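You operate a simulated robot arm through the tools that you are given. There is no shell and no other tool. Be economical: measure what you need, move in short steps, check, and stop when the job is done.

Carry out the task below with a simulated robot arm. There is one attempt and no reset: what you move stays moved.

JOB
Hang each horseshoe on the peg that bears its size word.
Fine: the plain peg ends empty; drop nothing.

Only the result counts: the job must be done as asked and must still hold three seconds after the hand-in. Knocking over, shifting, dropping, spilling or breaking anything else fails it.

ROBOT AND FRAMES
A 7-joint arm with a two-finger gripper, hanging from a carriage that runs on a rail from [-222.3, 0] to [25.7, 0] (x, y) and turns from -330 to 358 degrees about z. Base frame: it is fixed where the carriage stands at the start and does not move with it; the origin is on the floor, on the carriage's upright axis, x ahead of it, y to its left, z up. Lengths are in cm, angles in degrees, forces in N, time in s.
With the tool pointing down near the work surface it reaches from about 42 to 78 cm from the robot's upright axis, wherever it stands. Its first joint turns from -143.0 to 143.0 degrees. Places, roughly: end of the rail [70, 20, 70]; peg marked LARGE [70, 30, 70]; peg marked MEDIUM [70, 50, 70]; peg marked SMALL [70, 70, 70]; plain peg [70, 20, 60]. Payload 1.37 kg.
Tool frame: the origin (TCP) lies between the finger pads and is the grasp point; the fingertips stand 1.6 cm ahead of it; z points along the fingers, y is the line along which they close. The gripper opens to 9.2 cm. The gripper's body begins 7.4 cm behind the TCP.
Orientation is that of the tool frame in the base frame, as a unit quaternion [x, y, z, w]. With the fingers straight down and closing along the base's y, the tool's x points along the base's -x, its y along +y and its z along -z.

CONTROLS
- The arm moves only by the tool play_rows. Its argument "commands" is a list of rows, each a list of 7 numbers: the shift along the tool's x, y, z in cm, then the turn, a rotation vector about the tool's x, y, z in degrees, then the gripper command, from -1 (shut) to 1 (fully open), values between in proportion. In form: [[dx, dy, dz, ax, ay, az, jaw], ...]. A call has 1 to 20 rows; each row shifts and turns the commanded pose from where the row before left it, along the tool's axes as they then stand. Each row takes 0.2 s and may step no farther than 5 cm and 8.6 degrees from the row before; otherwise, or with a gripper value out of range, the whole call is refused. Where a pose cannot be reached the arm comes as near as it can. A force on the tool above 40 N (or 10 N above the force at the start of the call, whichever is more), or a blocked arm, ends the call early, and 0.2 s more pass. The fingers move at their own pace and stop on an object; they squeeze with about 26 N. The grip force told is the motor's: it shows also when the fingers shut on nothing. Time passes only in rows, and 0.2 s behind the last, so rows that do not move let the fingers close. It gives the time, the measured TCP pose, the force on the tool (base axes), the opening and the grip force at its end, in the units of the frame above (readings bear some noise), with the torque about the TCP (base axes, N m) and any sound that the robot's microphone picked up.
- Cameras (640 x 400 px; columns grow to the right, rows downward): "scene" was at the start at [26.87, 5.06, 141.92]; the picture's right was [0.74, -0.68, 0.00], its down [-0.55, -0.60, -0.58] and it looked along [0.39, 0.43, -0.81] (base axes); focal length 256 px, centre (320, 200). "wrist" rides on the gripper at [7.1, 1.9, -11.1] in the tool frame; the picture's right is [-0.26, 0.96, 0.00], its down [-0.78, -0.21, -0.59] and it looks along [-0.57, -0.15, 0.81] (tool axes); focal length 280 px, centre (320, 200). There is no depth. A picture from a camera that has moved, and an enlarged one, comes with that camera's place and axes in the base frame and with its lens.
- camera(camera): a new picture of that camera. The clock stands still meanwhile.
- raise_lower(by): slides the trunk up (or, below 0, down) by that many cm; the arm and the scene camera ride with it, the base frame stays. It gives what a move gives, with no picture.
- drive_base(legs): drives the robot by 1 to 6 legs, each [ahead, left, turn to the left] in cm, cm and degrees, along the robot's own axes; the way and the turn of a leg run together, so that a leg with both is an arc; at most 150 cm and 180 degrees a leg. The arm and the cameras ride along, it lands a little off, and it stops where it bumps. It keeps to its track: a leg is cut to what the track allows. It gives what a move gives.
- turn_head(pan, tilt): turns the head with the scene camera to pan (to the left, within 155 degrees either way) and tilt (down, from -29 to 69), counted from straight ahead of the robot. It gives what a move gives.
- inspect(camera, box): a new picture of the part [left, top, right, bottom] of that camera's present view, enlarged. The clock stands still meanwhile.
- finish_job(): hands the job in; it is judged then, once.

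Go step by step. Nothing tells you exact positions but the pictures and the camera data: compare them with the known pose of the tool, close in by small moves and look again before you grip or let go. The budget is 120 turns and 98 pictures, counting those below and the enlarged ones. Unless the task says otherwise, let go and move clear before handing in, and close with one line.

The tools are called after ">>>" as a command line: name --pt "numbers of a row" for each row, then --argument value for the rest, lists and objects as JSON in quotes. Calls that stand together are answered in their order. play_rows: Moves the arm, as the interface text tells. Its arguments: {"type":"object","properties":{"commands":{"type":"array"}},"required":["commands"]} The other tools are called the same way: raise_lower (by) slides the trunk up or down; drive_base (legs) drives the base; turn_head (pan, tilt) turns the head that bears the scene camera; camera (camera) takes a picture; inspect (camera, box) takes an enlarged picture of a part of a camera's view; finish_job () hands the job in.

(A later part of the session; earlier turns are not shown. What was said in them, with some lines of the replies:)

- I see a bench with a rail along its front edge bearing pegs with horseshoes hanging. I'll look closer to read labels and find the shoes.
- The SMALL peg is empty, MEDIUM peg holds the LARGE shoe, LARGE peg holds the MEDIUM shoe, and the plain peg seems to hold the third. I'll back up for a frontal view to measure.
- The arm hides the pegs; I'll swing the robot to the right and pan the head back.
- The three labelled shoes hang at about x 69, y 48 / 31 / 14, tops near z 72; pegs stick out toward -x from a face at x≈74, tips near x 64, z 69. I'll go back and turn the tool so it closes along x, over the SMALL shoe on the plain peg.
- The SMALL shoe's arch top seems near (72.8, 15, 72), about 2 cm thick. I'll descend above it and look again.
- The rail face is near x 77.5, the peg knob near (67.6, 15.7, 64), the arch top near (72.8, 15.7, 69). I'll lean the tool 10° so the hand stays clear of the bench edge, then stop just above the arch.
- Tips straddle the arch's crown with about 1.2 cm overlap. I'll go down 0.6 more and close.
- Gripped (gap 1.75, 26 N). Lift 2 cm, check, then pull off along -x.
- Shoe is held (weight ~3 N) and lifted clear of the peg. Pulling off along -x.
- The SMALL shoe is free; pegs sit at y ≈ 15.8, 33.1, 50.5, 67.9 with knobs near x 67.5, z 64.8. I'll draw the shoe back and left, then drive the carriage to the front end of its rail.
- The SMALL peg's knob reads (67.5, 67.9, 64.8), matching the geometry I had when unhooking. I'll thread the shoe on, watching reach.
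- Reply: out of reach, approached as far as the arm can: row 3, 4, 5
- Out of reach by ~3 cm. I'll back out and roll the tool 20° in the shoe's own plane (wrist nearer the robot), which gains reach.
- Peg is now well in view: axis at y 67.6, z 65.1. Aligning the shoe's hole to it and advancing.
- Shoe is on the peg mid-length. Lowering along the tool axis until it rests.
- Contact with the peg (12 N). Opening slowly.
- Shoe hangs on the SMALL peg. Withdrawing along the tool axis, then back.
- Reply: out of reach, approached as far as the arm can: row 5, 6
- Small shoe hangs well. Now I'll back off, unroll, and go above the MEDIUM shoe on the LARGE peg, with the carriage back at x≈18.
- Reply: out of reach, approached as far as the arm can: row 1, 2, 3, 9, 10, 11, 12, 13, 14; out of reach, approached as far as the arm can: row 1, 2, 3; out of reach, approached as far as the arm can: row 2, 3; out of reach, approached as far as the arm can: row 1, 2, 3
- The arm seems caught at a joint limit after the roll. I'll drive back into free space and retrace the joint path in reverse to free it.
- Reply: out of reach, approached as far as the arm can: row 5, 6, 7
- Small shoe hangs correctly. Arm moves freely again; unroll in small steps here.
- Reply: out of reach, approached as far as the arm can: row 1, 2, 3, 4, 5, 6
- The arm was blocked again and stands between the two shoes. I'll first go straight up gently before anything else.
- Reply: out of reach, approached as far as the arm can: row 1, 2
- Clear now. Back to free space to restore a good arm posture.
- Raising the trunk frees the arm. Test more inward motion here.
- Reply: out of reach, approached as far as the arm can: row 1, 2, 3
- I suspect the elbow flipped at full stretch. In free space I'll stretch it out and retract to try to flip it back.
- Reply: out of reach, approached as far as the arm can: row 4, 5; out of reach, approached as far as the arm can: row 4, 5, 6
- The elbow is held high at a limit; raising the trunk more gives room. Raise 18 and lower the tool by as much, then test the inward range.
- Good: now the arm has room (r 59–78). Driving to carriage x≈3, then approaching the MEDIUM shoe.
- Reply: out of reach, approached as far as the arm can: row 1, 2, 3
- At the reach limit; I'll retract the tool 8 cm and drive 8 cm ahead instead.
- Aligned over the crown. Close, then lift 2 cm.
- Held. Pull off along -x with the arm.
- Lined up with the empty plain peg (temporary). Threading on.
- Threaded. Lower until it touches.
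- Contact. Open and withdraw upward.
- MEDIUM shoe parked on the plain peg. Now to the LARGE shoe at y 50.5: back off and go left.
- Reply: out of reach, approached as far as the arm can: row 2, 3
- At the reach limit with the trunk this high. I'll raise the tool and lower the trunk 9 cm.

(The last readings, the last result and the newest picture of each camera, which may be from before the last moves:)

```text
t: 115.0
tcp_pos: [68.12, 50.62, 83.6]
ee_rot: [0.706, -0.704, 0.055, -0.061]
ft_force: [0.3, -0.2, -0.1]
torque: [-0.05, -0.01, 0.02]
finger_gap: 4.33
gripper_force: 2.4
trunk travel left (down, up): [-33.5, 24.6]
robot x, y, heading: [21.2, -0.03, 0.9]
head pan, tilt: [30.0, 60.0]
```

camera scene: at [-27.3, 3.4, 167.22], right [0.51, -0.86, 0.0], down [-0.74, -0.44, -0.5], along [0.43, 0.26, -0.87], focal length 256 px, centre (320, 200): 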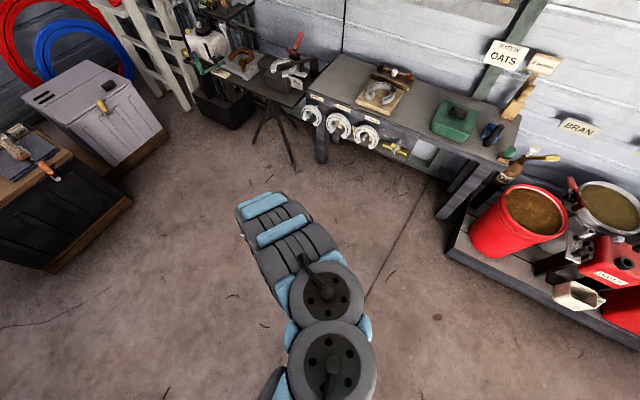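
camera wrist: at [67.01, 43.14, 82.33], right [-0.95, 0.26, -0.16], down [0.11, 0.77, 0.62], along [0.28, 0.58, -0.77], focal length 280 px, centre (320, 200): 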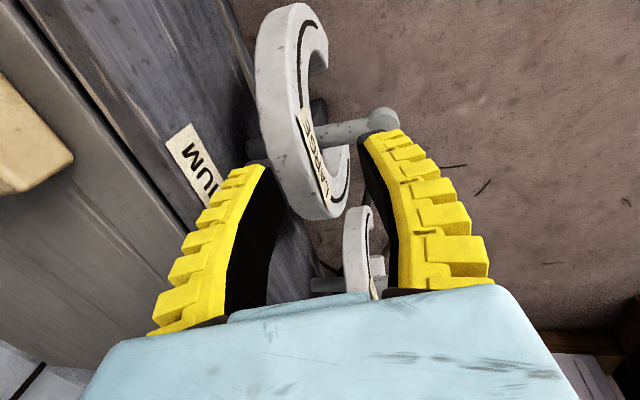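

>>> raise_lower --by -9

>>> play_rows --pt "-0.2 -1.5 0.27 0 0 0 -0.13" --pt "0 -1.35 0.24 0 0 0 -0.13" --pt "0 0 1.5 0 0 0 -0.13" --pt "0 0 1.5 0 0 0 -0.13" --pt "0 0 0 0 0 0 -0.13"

>>> camera --camera "wrist"

```text
t: 116.3
tcp_pos: [68.19, 50.61, 74.63]
ee_rot: [0.705, -0.704, 0.055, -0.061]
ft_force: [0.1, -0.1, 0.2]
torque: [0.0, 0.0, -0.01]
finger_gap: 4.33
gripper_force: 2.4
trunk travel left (down, up): [-24.5, 33.6]
robot x, y, heading: [21.06, 0.27, 1.1]
head pan, tilt: [30.0, 60.0]
```

```text
t: 117.5
tcp_pos: [71.72, 50.86, 71.43]
ee_rot: [0.706, -0.703, 0.055, -0.061]
ft_force: [-0.3, 0.2, -0.1]
torque: [-0.01, 0.02, 0.0]
finger_gap: 4.31
gripper_force: 2.4
trunk travel left (down, up): [-24.5, 33.6]
robot x, y, heading: [20.96, 0.11, 1.2]
head pan, tilt: [30.0, 60.0]
```

```text
34 pictures are left
camera wrist: at [68.12, 43.78, 82.01], right [-0.95, 0.26, -0.16], down [0.11, 0.77, 0.62], along [0.28, 0.58, -0.77], focal length 280 px, centre (320, 200)
```

wrist: 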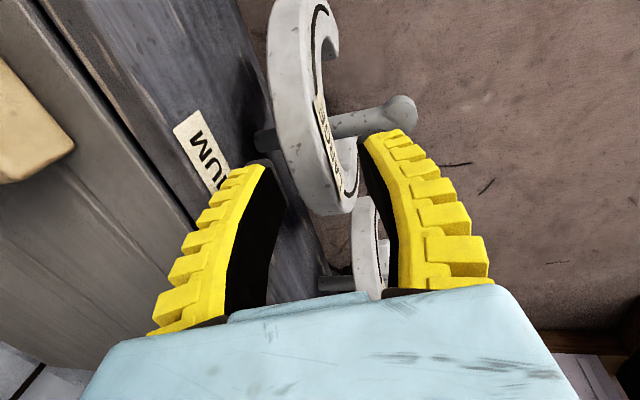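

>>> play_rows --pt "0 0 1.1 0 0 0 -0.13" --pt "0 0 1.2 0 0 0 -0.13" --pt "0 0 0 0 0 0 -0.13"

>>> camera --camera "wrist"

```text
t: 118.3
tcp_pos: [72.13, 50.88, 69.2]
ee_rot: [0.706, -0.704, 0.055, -0.063]
ft_force: [0.3, -0.1, -0.1]
torque: [-0.03, -0.01, -0.02]
finger_gap: 4.34
gripper_force: 3.0
trunk travel left (down, up): [-24.5, 33.6]
robot x, y, heading: [21.27, 0.44, 1.0]
head pan, tilt: [30.0, 60.0]
```

```text
33 pictures are left
camera wrist: at [68.48, 43.79, 79.7], right [-0.95, 0.26, -0.16], down [0.11, 0.77, 0.62], along [0.28, 0.58, -0.77], focal length 280 px, centre (320, 200)
```

wrist: 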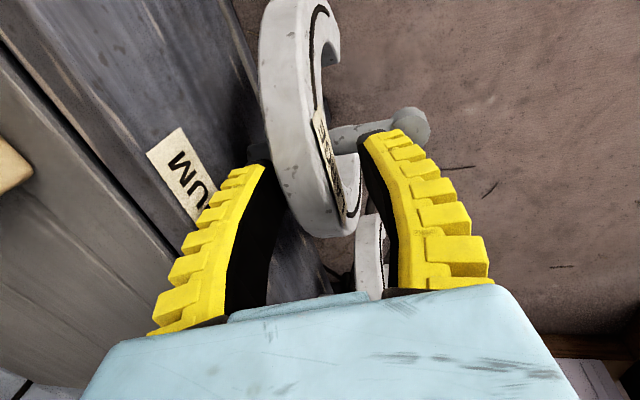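

>>> play_rows --pt "0 0 0.3 0 0 0 -0.13" --pt "0 0 0 0 0 0 -0.4" --pt "0 0 0 0 0 0 -0.7" --pt "0 0 0 0 0 0 -1" --pt "0 0 0 0 0 0 -1" --pt "0 -0.17 -1 0 0 0 -1" --pt "0 -0.17 -1 0 0 0 -1" --pt "0 0 0 0 0 0 -1"

>>> camera --camera "wrist"

```text
t: 120.1
tcp_pos: [71.91, 50.81, 70.93]
ee_rot: [0.706, -0.703, 0.055, -0.062]
ft_force: [-0.1, -0.5, -2.4]
torque: [0.02, 0.0, -0.01]
finger_gap: 1.22
gripper_force: 26.7
trunk travel left (down, up): [-24.5, 33.6]
robot x, y, heading: [21.33, 0.15, 1.1]
head pan, tilt: [30.0, 60.0]
```

```text
32 pictures are left
camera wrist: at [68.38, 43.74, 81.52], right [-0.95, 0.26, -0.16], down [0.11, 0.77, 0.62], along [0.28, 0.58, -0.77], focal length 280 px, centre (320, 200)
```

wrist: 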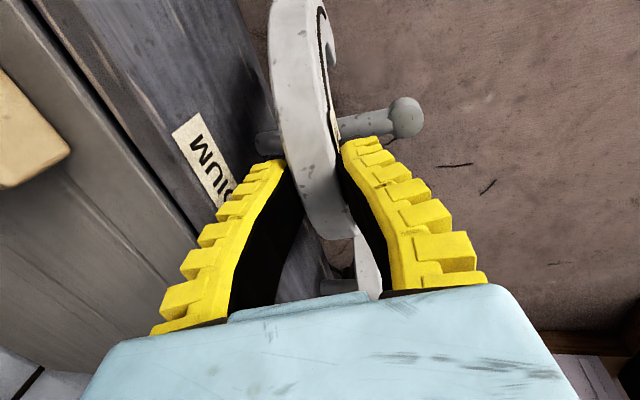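

Held. Pull off by driving straight back 12 cm (keeps the arm posture).

>>> drive_base --legs '[[-12.5, 0, 0]]'

>>> camera --camera "wrist"

```text
t: 121.3
tcp_pos: [59.38, 50.66, 71.05]
ee_rot: [0.705, -0.705, 0.054, -0.062]
ft_force: [-0.2, -0.7, -2.1]
torque: [0.0, -0.01, 0.0]
finger_gap: 1.23
gripper_force: 25.8
trunk travel left (down, up): [-24.5, 33.6]
robot x, y, heading: [8.72, -0.17, 1.0]
head pan, tilt: [30.0, 60.0]
```

```text
31 pictures are left
camera wrist: at [55.9, 43.69, 81.49], right [-0.95, 0.26, -0.16], down [0.11, 0.77, 0.62], along [0.28, 0.58, -0.77], focal length 280 px, centre (320, 200)
```

wrist: 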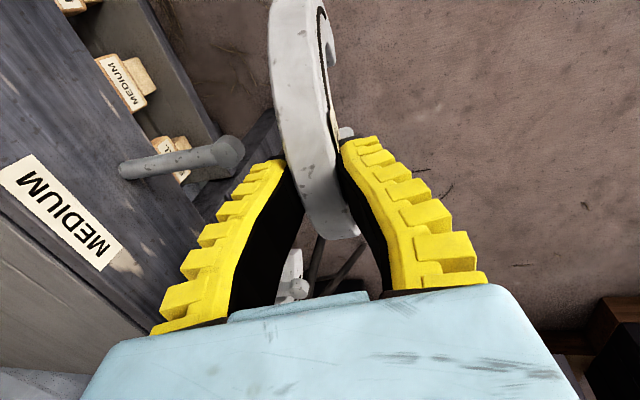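

>>> drive_base --legs '[[-12, 0, 0]]'

>>> play_rows --pt "2 -1 0.17 0 0 0 -1" --pt "2.5 -1.5 0.26 0 0 0 -1" --pt "2.5 -1.8 0.31 0 0 0 -1" --pt "2.5 -1.8 0.31 0 0 0 -1" --pt "2.5 -1.8 0.31 0 0 0 -1" --pt "2.5 -1.5 0.26 0 0 0 -1" --pt "1.9 -1 0.17 0 0 0 -1" --pt "1 -0.5 0.09 0 0 0 -1" --pt "0 0 0 0 0 0 -1"

>>> camera --camera "wrist"

```text
t: 122.6
tcp_pos: [47.68, 50.76, 70.98]
ee_rot: [0.705, -0.704, 0.055, -0.061]
ft_force: [-1.2, -0.1, -1.9]
torque: [-0.01, 0.0, -0.01]
finger_gap: 1.23
gripper_force: 26.2
trunk travel left (down, up): [-24.5, 33.6]
robot x, y, heading: [-2.91, 0.45, 0.7]
head pan, tilt: [30.0, 60.0]
```

```text
t: 124.6
tcp_pos: [58.72, 33.54, 70.78]
ee_rot: [0.706, -0.704, 0.054, -0.061]
ft_force: [-1.5, 0.3, -1.9]
torque: [-0.02, 0.04, -0.01]
finger_gap: 1.22
gripper_force: 26.0
trunk travel left (down, up): [-24.5, 33.6]
robot x, y, heading: [-3.06, 0.26, 1.1]
head pan, tilt: [30.0, 60.0]
```

```text
30 pictures are left
camera wrist: at [55.21, 26.45, 81.25], right [-0.95, 0.26, -0.16], down [0.11, 0.77, 0.62], along [0.28, 0.58, -0.77], focal length 280 px, centre (320, 200)
```

wrist: 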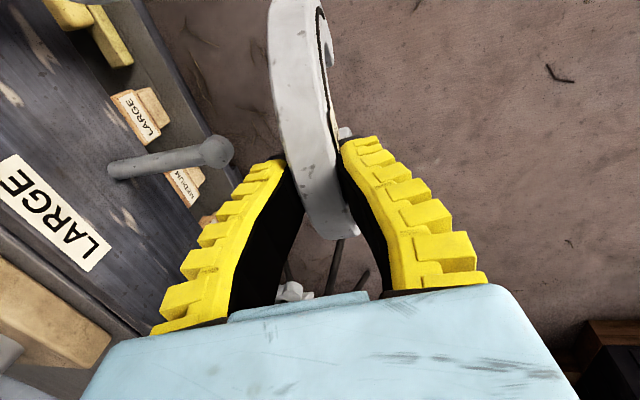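

Aligned with the LARGE peg. Thread by driving ahead 12.7.

>>> drive_base --legs '[[7, 0, 0]]'

>>> camera --camera "wrist"

```text
t: 125.6
tcp_pos: [65.85, 33.58, 70.75]
ee_rot: [0.705, -0.704, 0.055, -0.062]
ft_force: [0.2, -0.3, -1.4]
torque: [0.05, 0.04, 0.01]
finger_gap: 1.21
gripper_force: 25.9
trunk travel left (down, up): [-24.5, 33.6]
robot x, y, heading: [3.83, -0.01, 0.9]
head pan, tilt: [30.0, 60.0]
```

```text
29 pictures are left
camera wrist: at [62.23, 26.44, 81.3], right [-0.95, 0.26, -0.16], down [0.11, 0.77, 0.62], along [0.28, 0.58, -0.77], focal length 280 px, centre (320, 200)
```

wrist: 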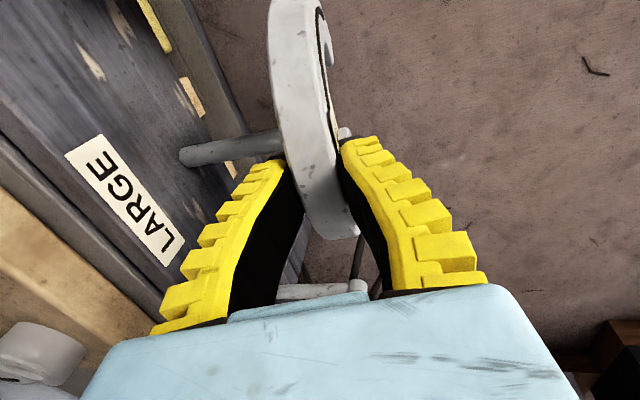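

>>> drive_base --legs '[[5.8, 0, 0]]'

>>> camera --camera "wrist"

```text
t: 126.5
tcp_pos: [71.48, 33.49, 70.7]
ee_rot: [0.705, -0.704, 0.055, -0.061]
ft_force: [0.6, 0.1, -1.7]
torque: [0.04, 0.05, 0.0]
finger_gap: 1.21
gripper_force: 26.1
trunk travel left (down, up): [-24.5, 33.6]
robot x, y, heading: [9.82, -0.01, 0.7]
head pan, tilt: [30.0, 60.0]
```

```text
28 pictures are left
camera wrist: at [67.97, 26.44, 81.3], right [-0.95, 0.26, -0.16], down [0.11, 0.77, 0.62], along [0.28, 0.58, -0.77], focal length 280 px, centre (320, 200)
```

wrist: 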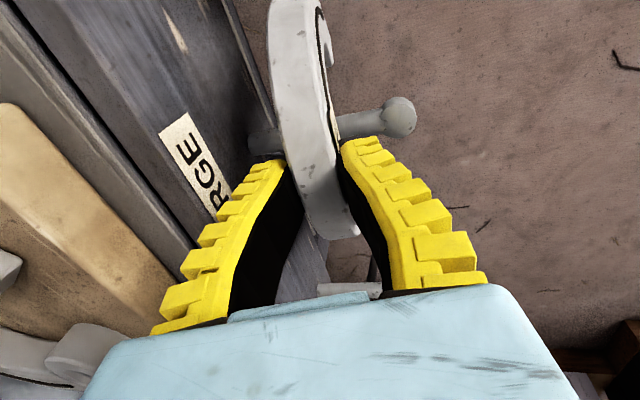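

Threaded on the LARGE peg. Lower to contact.

>>> play_rows --pt "0 0.1 0.6 0 0 0 -1" --pt "0 0.1 0.6 0 0 0 -1" --pt "0 0.07 0.4 0 0 0 -1" --pt "0 0 0.2 0 0 0 -1" --pt "0 0 0 0 0 0 -1"

```text
t: 127.7
tcp_pos: [71.7, 33.66, 68.95]
ee_rot: [0.705, -0.704, 0.056, -0.062]
ft_force: [-0.2, -2.7, 7.6]
torque: [-0.06, 0.12, -0.03]
finger_gap: 1.57
gripper_force: 26.1
trunk travel left (down, up): [-24.5, 33.6]
robot x, y, heading: [9.61, -0.48, 1.2]
head pan, tilt: [30.0, 60.0]
```

>>> play_rows --pt "0 0 0 0 0 0 -0.6" --pt "0 0 0 0 0 0 -0.45" --pt "0 0 0 0 0 0 -0.3" --pt "0 0 0 0 0 0 -0.13" --pt "0 0 0 0 0 0 -0.13" --pt "0 0 -1.5 0 0 0 -0.13" --pt "0 0 -2 0 0 0 -0.13" --pt "0 0 -2.5 0 0 0 -0.13" --pt "0 0 0 0 0 0 -0.13"

>>> camera --camera "wrist"

```text
t: 129.7
tcp_pos: [70.71, 33.61, 74.74]
ee_rot: [0.706, -0.704, 0.055, -0.061]
ft_force: [0.7, 0.4, -0.9]
torque: [0.0, -0.03, 0.0]
finger_gap: 4.33
gripper_force: 2.3
trunk travel left (down, up): [-24.5, 33.6]
robot x, y, heading: [9.45, 0.11, 0.8]
head pan, tilt: [30.0, 60.0]
```

```text
27 pictures are left
camera wrist: at [67.07, 26.38, 85.37], right [-0.95, 0.26, -0.16], down [0.11, 0.77, 0.62], along [0.28, 0.58, -0.77], focal length 280 px, centre (320, 200)
```

wrist: 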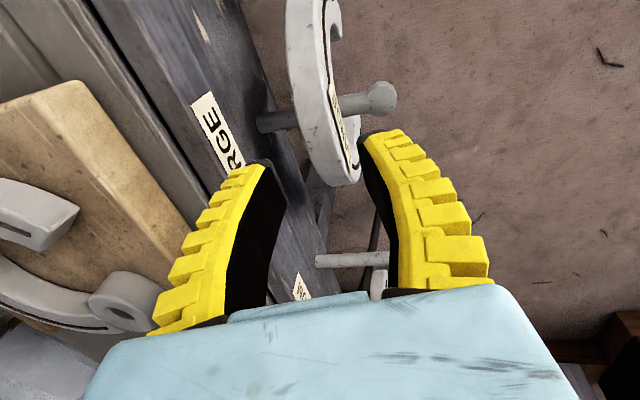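

LARGE shoe placed. Now back off and go to the MEDIUM shoe on the plain peg.

>>> drive_base --legs '[[-20, 0, 0]]'

>>> play_rows --pt "3 -1 0.17 0 0 0 -0.13" --pt "3 -1 0.17 0 0 0 -0.13" --pt "3 -1 0.17 0 0 0 -0.13" --pt "3 -1 0.17 0 0 0 -0.13" --pt "3 -1 0.17 0 0 0 -0.13" --pt "2.4 -1 0.17 0 0 0 -0.13" --pt "0 0 0 0 0 0 -0.13"

```text
t: 131.3
tcp_pos: [50.92, 33.31, 74.77]
ee_rot: [-0.704, 0.705, -0.055, 0.061]
ft_force: [-0.2, -0.1, 0.3]
torque: [-0.02, 0.01, -0.02]
finger_gap: 4.31
gripper_force: 2.0
trunk travel left (down, up): [-24.5, 33.6]
robot x, y, heading: [-9.99, -0.21, 0.5]
head pan, tilt: [30.0, 60.0]
```

```text
t: 132.9
tcp_pos: [56.96, 15.74, 74.72]
ee_rot: [-0.704, 0.706, -0.056, 0.062]
ft_force: [0.2, 1.0, -0.7]
torque: [0.01, 0.0, -0.02]
finger_gap: 4.33
gripper_force: 2.3
trunk travel left (down, up): [-24.5, 33.6]
robot x, y, heading: [-10.21, 0.36, 0.2]
head pan, tilt: [30.0, 60.0]
```

>>> drive_base --legs '[[13.6, 0, 0]]'

>>> camera --camera "wrist"

```text
t: 134.2
tcp_pos: [70.66, 15.96, 74.65]
ee_rot: [-0.704, 0.705, -0.056, 0.062]
ft_force: [0.1, 0.7, 0.4]
torque: [0.01, 0.02, -0.03]
finger_gap: 4.3
gripper_force: 1.9
trunk travel left (down, up): [-24.5, 33.6]
robot x, y, heading: [3.27, 0.1, 0.5]
head pan, tilt: [30.0, 60.0]
```

```text
26 pictures are left
camera wrist: at [67.01, 8.78, 85.26], right [-0.95, 0.26, -0.16], down [0.11, 0.77, 0.62], along [0.29, 0.58, -0.77], focal length 280 px, centre (320, 200)
```

wrist: 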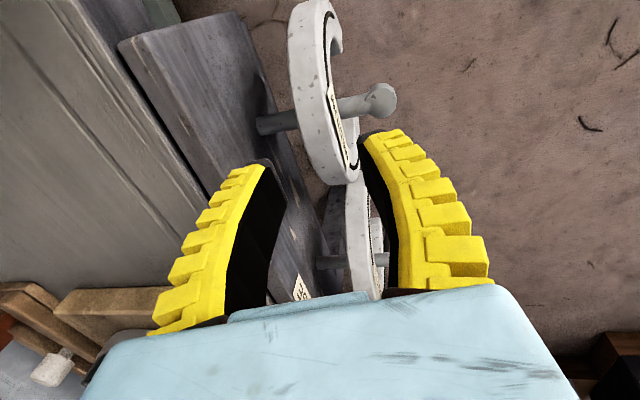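

Same relation as when I released it. Descend along the axis.

>>> play_rows --pt "-0.1 0 1.5 0 0 0 -0.13" --pt "0 0 1.5 0 0 0 -0.13" --pt "0 0 1.5 0 0 0 -0.13" --pt "0 0 1.2 0 0 0 -0.13" --pt "0 0 0 0 0 0 -0.13"

>>> camera --camera "wrist"

```text
t: 135.4
tcp_pos: [71.4, 15.99, 68.99]
ee_rot: [-0.704, 0.705, -0.054, 0.062]
ft_force: [0.1, -0.3, 0.4]
torque: [0.03, 0.02, 0.03]
finger_gap: 4.36
gripper_force: 2.9
trunk travel left (down, up): [-24.5, 33.6]
robot x, y, heading: [3.45, 0.27, 0.9]
head pan, tilt: [30.0, 60.0]
```

```text
25 pictures are left
camera wrist: at [67.84, 8.84, 79.59], right [-0.95, 0.26, -0.16], down [0.11, 0.77, 0.62], along [0.29, 0.58, -0.77], focal length 280 px, centre (320, 200)
```

wrist: 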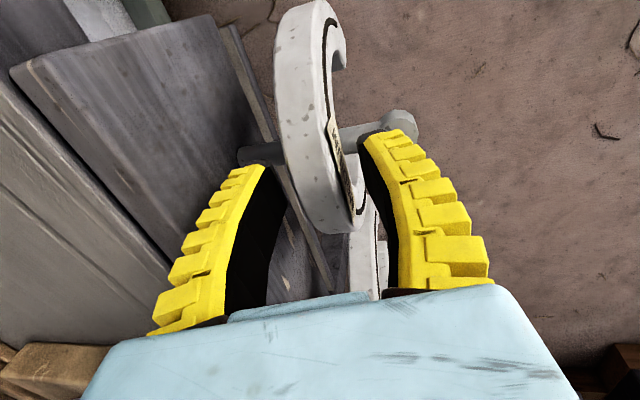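

>>> play_rows --pt "0 0 0.15 0 0 0 -0.13" --pt "0 0 0 0 0 0 -0.4" --pt "0 0 0 0 0 0 -0.7" --pt "0 0 0 0 0 0 -1" --pt "0 0 0 0 0 0 -1" --pt "0 -0.17 -1 0 0 0 -1" --pt "0 -0.17 -1 0 0 0 -1" --pt "0 0 0 0 0 0 -1"

>>> camera --camera "wrist"

```text
t: 137.2
tcp_pos: [71.5, 15.89, 70.97]
ee_rot: [-0.703, 0.706, -0.055, 0.061]
ft_force: [0.5, -0.2, -2.8]
torque: [-0.03, 0.05, 0.0]
finger_gap: 1.25
gripper_force: 25.9
trunk travel left (down, up): [-24.5, 33.6]
robot x, y, heading: [3.2, 0.11, 0.8]
head pan, tilt: [30.0, 60.0]
```

```text
24 pictures are left
camera wrist: at [67.87, 8.89, 81.47], right [-0.95, 0.26, -0.16], down [0.11, 0.77, 0.62], along [0.29, 0.58, -0.77], focal length 280 px, centre (320, 200)
```

wrist: 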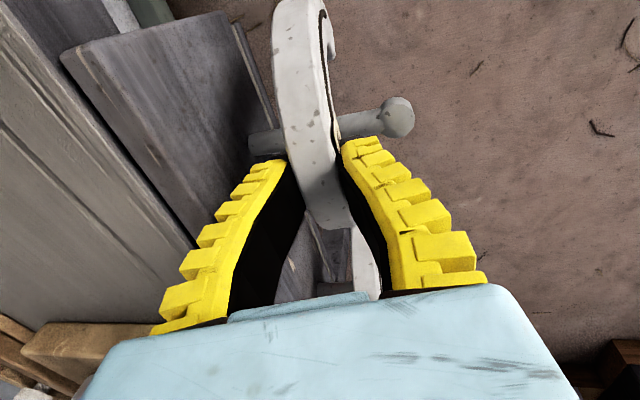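

Held. Drive straight back, then swing to y≈50.7.

>>> drive_base --legs '[[-22, 0, 0]]'

>>> play_rows --pt "-2 1 -0.17 0 0 0 -1" --pt "-3 1.2 -0.21 0 0 0 -1" --pt "-3.5 1.3 -0.23 0 0 0 -1" --pt "-3.5 1.5 -0.26 0 0 0 -1" --pt "-3.5 1.6 -0.28 0 0 0 -1" --pt "-3.5 1.9 -0.34 0 0 0 -1" --pt "-3.5 2.2 -0.39 0 0 0 -1" --pt "-3.5 2.5 -0.44 0 0 0 -1" --pt "-3.5 2.5 -0.44 0 0 0 -1" --pt "-3 2 -0.35 0 0 0 -1" --pt "-2.2 1 -0.17 0 0 0 -1" --pt "0 0 0 0 0 0 -1"

>>> camera --camera "wrist"

```text
t: 138.9
tcp_pos: [49.74, 16.01, 70.85]
ee_rot: [-0.704, 0.705, -0.055, 0.062]
ft_force: [-0.4, 0.2, -1.9]
torque: [-0.01, -0.06, -0.03]
finger_gap: 1.25
gripper_force: 26.4
trunk travel left (down, up): [-24.5, 33.6]
robot x, y, heading: [-18.68, 0.17, 1.0]
head pan, tilt: [30.0, 60.0]
```

```text
t: 141.5
tcp_pos: [30.89, 50.87, 71.45]
ee_rot: [-0.705, 0.705, -0.055, 0.062]
ft_force: [0.9, -0.2, -2.8]
torque: [-0.01, 0.0, 0.04]
finger_gap: 1.25
gripper_force: 25.9
trunk travel left (down, up): [-24.5, 33.6]
robot x, y, heading: [-18.76, 0.02, 0.7]
head pan, tilt: [30.0, 60.0]
```

```text
23 pictures are left
camera wrist: at [27.24, 43.77, 81.98], right [-0.95, 0.26, -0.16], down [0.11, 0.77, 0.62], along [0.29, 0.58, -0.77], focal length 280 px, centre (320, 200)
```

wrist: 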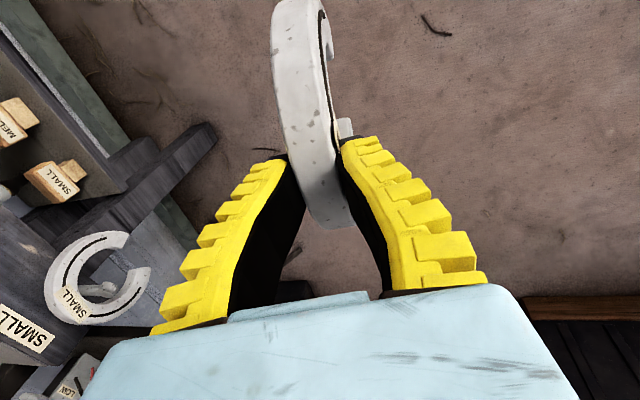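

>>> drive_base --legs '[[27.5, 0, 0]]'

>>> play_rows --pt "0 0.1 0.6 0 0 0 -1" --pt "0 0 0 0 0 0 -1"

>>> camera --camera "wrist"

```text
t: 143.4
tcp_pos: [57.88, 51.11, 71.33]
ee_rot: [0.706, -0.703, 0.055, -0.062]
ft_force: [0.7, 0.6, -2.6]
torque: [-0.02, 0.06, 0.03]
finger_gap: 1.23
gripper_force: 26.5
trunk travel left (down, up): [-24.5, 33.6]
robot x, y, heading: [8.82, 0.12, 1.1]
head pan, tilt: [30.0, 60.0]
```

```text
t: 144.1
tcp_pos: [57.71, 51.19, 70.82]
ee_rot: [0.706, -0.703, 0.055, -0.061]
ft_force: [1.1, -0.3, -2.1]
torque: [0.02, 0.01, 0.02]
finger_gap: 1.24
gripper_force: 26.3
trunk travel left (down, up): [-24.5, 33.6]
robot x, y, heading: [8.91, -0.22, 1.4]
head pan, tilt: [30.0, 60.0]
```

```text
22 pictures are left
camera wrist: at [54.19, 44.02, 81.41], right [-0.95, 0.26, -0.16], down [0.11, 0.77, 0.62], along [0.28, 0.58, -0.77], focal length 280 px, centre (320, 200)
```

wrist: 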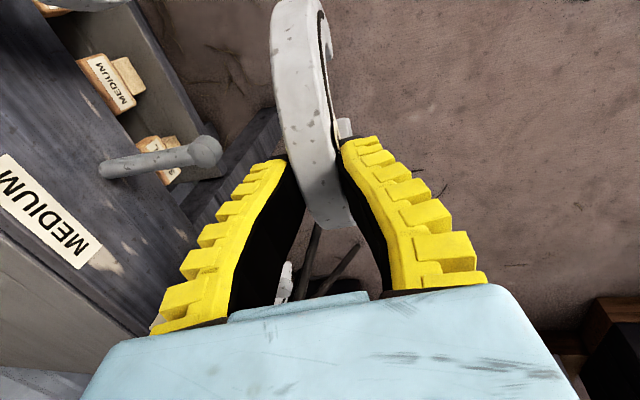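

>>> play_rows --pt "0.25 0 0 0 0 0 -1" --pt "0 0 0 0 0 0 -1"

>>> drive_base --legs '[[8, 0, 0]]'

>>> camera --camera "wrist"

```text
t: 144.7
tcp_pos: [57.72, 50.9, 70.95]
ee_rot: [0.706, -0.703, 0.055, -0.062]
ft_force: [-0.1, 0.5, -0.8]
torque: [0.0, 0.04, -0.01]
finger_gap: 1.25
gripper_force: 25.8
trunk travel left (down, up): [-24.5, 33.6]
robot x, y, heading: [8.98, 0.17, 1.2]
head pan, tilt: [30.0, 60.0]
```

```text
t: 145.7
tcp_pos: [65.62, 50.93, 70.95]
ee_rot: [0.706, -0.703, 0.056, -0.062]
ft_force: [0.3, 0.0, -1.5]
torque: [-0.02, 0.02, 0.01]
finger_gap: 1.19
gripper_force: 26.1
trunk travel left (down, up): [-24.5, 33.6]
robot x, y, heading: [16.95, -0.03, 1.2]
head pan, tilt: [30.0, 60.0]
```

```text
21 pictures are left
camera wrist: at [62.11, 43.78, 81.47], right [-0.95, 0.26, -0.16], down [0.11, 0.77, 0.62], along [0.28, 0.58, -0.77], focal length 280 px, centre (320, 200)
```

wrist: 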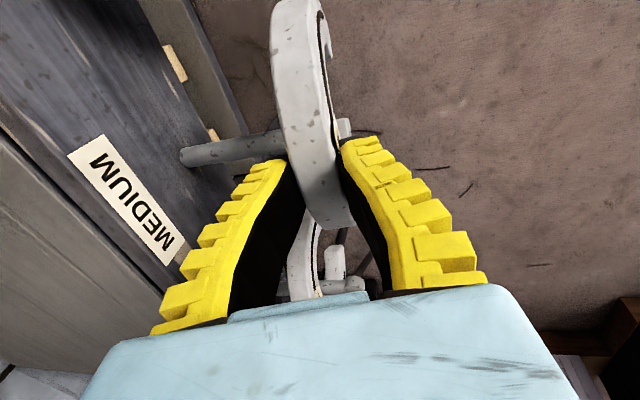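

>>> drive_base --legs '[[6, 0, 0]]'

>>> play_rows --pt "0 0.1 0.6 0 0 0 -1" --pt "0 0.1 0.6 0 0 0 -1" --pt "0 0.07 0.4 0 0 0 -1" --pt "0 0 0 0 0 0 -1"

>>> camera --camera "wrist"

```text
t: 146.7
tcp_pos: [71.84, 50.81, 70.97]
ee_rot: [0.707, -0.703, 0.056, -0.062]
ft_force: [-0.1, 0.2, -1.9]
torque: [-0.01, 0.03, -0.02]
finger_gap: 1.21
gripper_force: 25.9
trunk travel left (down, up): [-24.5, 33.6]
robot x, y, heading: [22.33, -0.15, 0.9]
head pan, tilt: [30.0, 60.0]
```

```text
t: 147.7
tcp_pos: [71.8, 51.0, 69.16]
ee_rot: [0.706, -0.704, 0.055, -0.062]
ft_force: [0.3, -0.4, -2.0]
torque: [0.03, 0.03, -0.03]
finger_gap: 1.2
gripper_force: 26.4
trunk travel left (down, up): [-24.5, 33.6]
robot x, y, heading: [22.72, -0.04, 1.4]
head pan, tilt: [30.0, 60.0]
```

```text
20 pictures are left
camera wrist: at [68.2, 43.76, 79.79], right [-0.95, 0.26, -0.16], down [0.11, 0.77, 0.62], along [0.28, 0.58, -0.77], focal length 280 px, centre (320, 200)
```

wrist: 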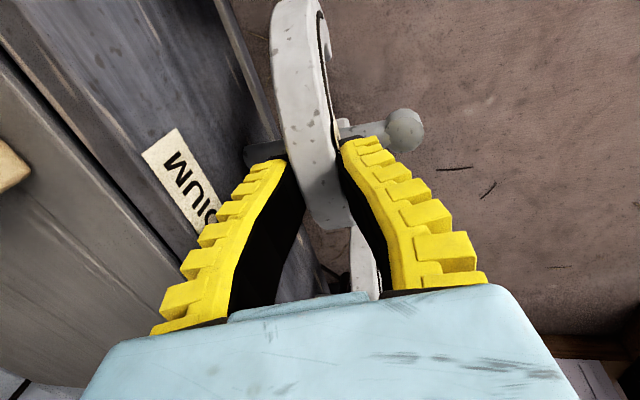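

>>> play_rows --pt "0 0 0.2 0 0 0 -1" --pt "0 0 0.2 0 0 0 -1" --pt "0 0 0 0 0 0 -1"

```text
t: 148.5
tcp_pos: [71.98, 50.93, 68.99]
ee_rot: [0.705, -0.704, 0.056, -0.063]
ft_force: [-1.4, -2.1, 12.6]
torque: [-0.06, 0.16, 0.05]
finger_gap: 1.79
gripper_force: 26.1
trunk travel left (down, up): [-24.5, 33.6]
robot x, y, heading: [22.66, 0.08, 1.1]
head pan, tilt: [30.0, 60.0]
```

Resting on the peg. Release and withdraw.

>>> play_rows --pt "0 0 0 0 0 0 -0.6" --pt "0 0 0 0 0 0 -0.45" --pt "0 0 0 0 0 0 -0.3" --pt "0 0 0 0 0 0 -0.13" --pt "0 0 0 0 0 0 -0.13" --pt "0 0 -1.5 0 0 0 -0.13" --pt "0 0 -2 0 0 0 -0.13" --pt "0 0 -2.5 0 0 0 -0.13" --pt "0 0 0 0 0 0 -0.13"

>>> camera --camera "wrist"

```text
t: 150.5
tcp_pos: [70.91, 50.79, 74.69]
ee_rot: [0.706, -0.703, 0.055, -0.062]
ft_force: [-0.2, 0.1, 0.8]
torque: [-0.02, 0.02, 0.0]
finger_gap: 4.33
gripper_force: 3.0
trunk travel left (down, up): [-24.5, 33.6]
robot x, y, heading: [22.69, -0.09, 1.1]
head pan, tilt: [30.0, 60.0]
```

```text
19 pictures are left
camera wrist: at [67.35, 43.69, 85.3], right [-0.95, 0.26, -0.16], down [0.11, 0.78, 0.62], along [0.28, 0.58, -0.77], focal length 280 px, centre (320, 200)
```

wrist: 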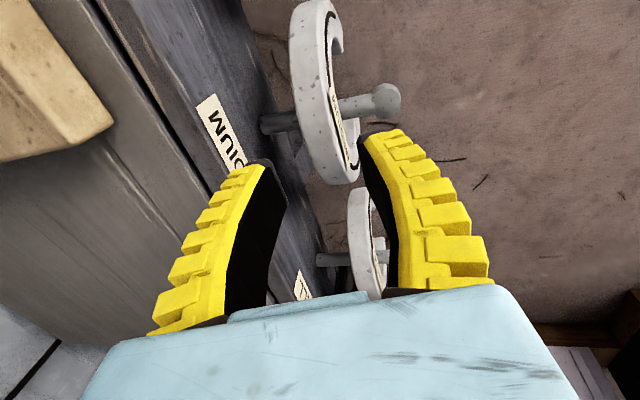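

Placed. Back away well clear and check everything with the scene camera.

>>> drive_base --legs '[[-60, 0, 0]]'

>>> turn_head --pan 25 --tilt 42

>>> camera --camera "scene"

```text
t: 153.8
tcp_pos: [11.1, 51.08, 74.75]
ee_rot: [0.709, -0.7, 0.055, -0.062]
ft_force: [0.2, -0.2, -0.3]
torque: [0.04, 0.02, -0.01]
finger_gap: 4.32
gripper_force: 2.5
trunk travel left (down, up): [-24.5, 33.6]
robot x, y, heading: [-36.94, 0.19, 1.4]
head pan, tilt: [30.0, 60.0]
```

```text
t: 154.7
tcp_pos: [10.92, 51.1, 74.73]
ee_rot: [0.709, -0.7, 0.055, -0.062]
ft_force: [0.6, 1.1, -0.2]
torque: [-0.02, 0.0, 0.02]
finger_gap: 4.34
gripper_force: 2.5
trunk travel left (down, up): [-24.5, 33.6]
robot x, y, heading: [-36.48, 0.07, 1.2]
head pan, tilt: [25.0, 42.0]
```

```text
18 pictures are left
camera scene: at [-7.38, 4.0, 160.6], right [0.45, -0.9, 0.0], down [-0.6, -0.3, -0.74], along [0.66, 0.33, -0.67], focal length 256 px, centre (320, 200)
```

scene: 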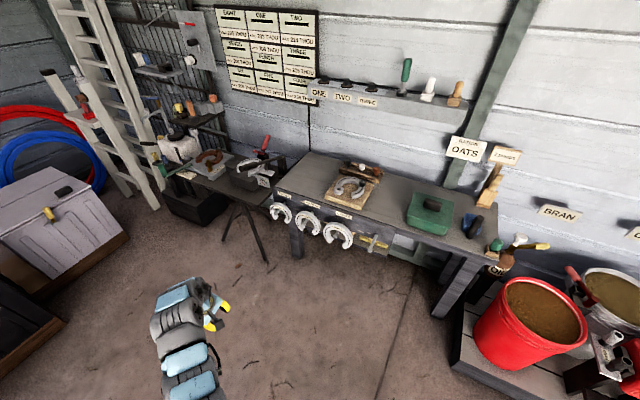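

>>> inspect --camera "scene" --box '[255, 170, 405, 270]'

```text
4.00 times, centred on (330, 220) of scene
camera zoom: at [-7.38, 4.0, 160.6], right [0.45, -0.9, 0.0], down [-0.6, -0.3, -0.74], along [0.66, 0.33, -0.67], focal length 1026 px, centre (280, 120)
```

zoom: 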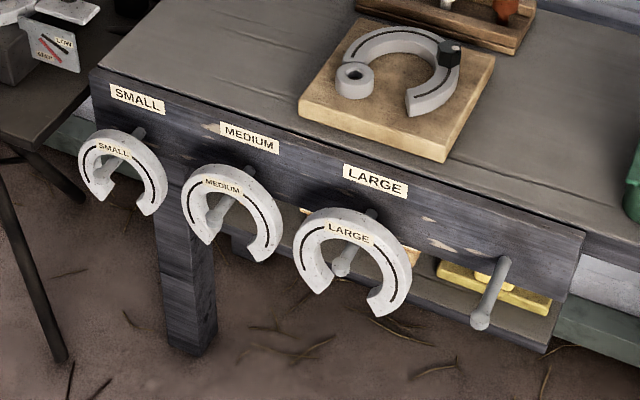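

The enlarged view shows SMALL, MEDIUM and LARGE each hanging on the matching peg. The plain peg is empty, nothing else has moved, and the arm is clear, so I'm handing in.

>>> finish_job

```text
The job is handed in.
```

All three horseshoes now hang on the pegs marked with their own size words, the plain peg is empty, and nothing was dropped.
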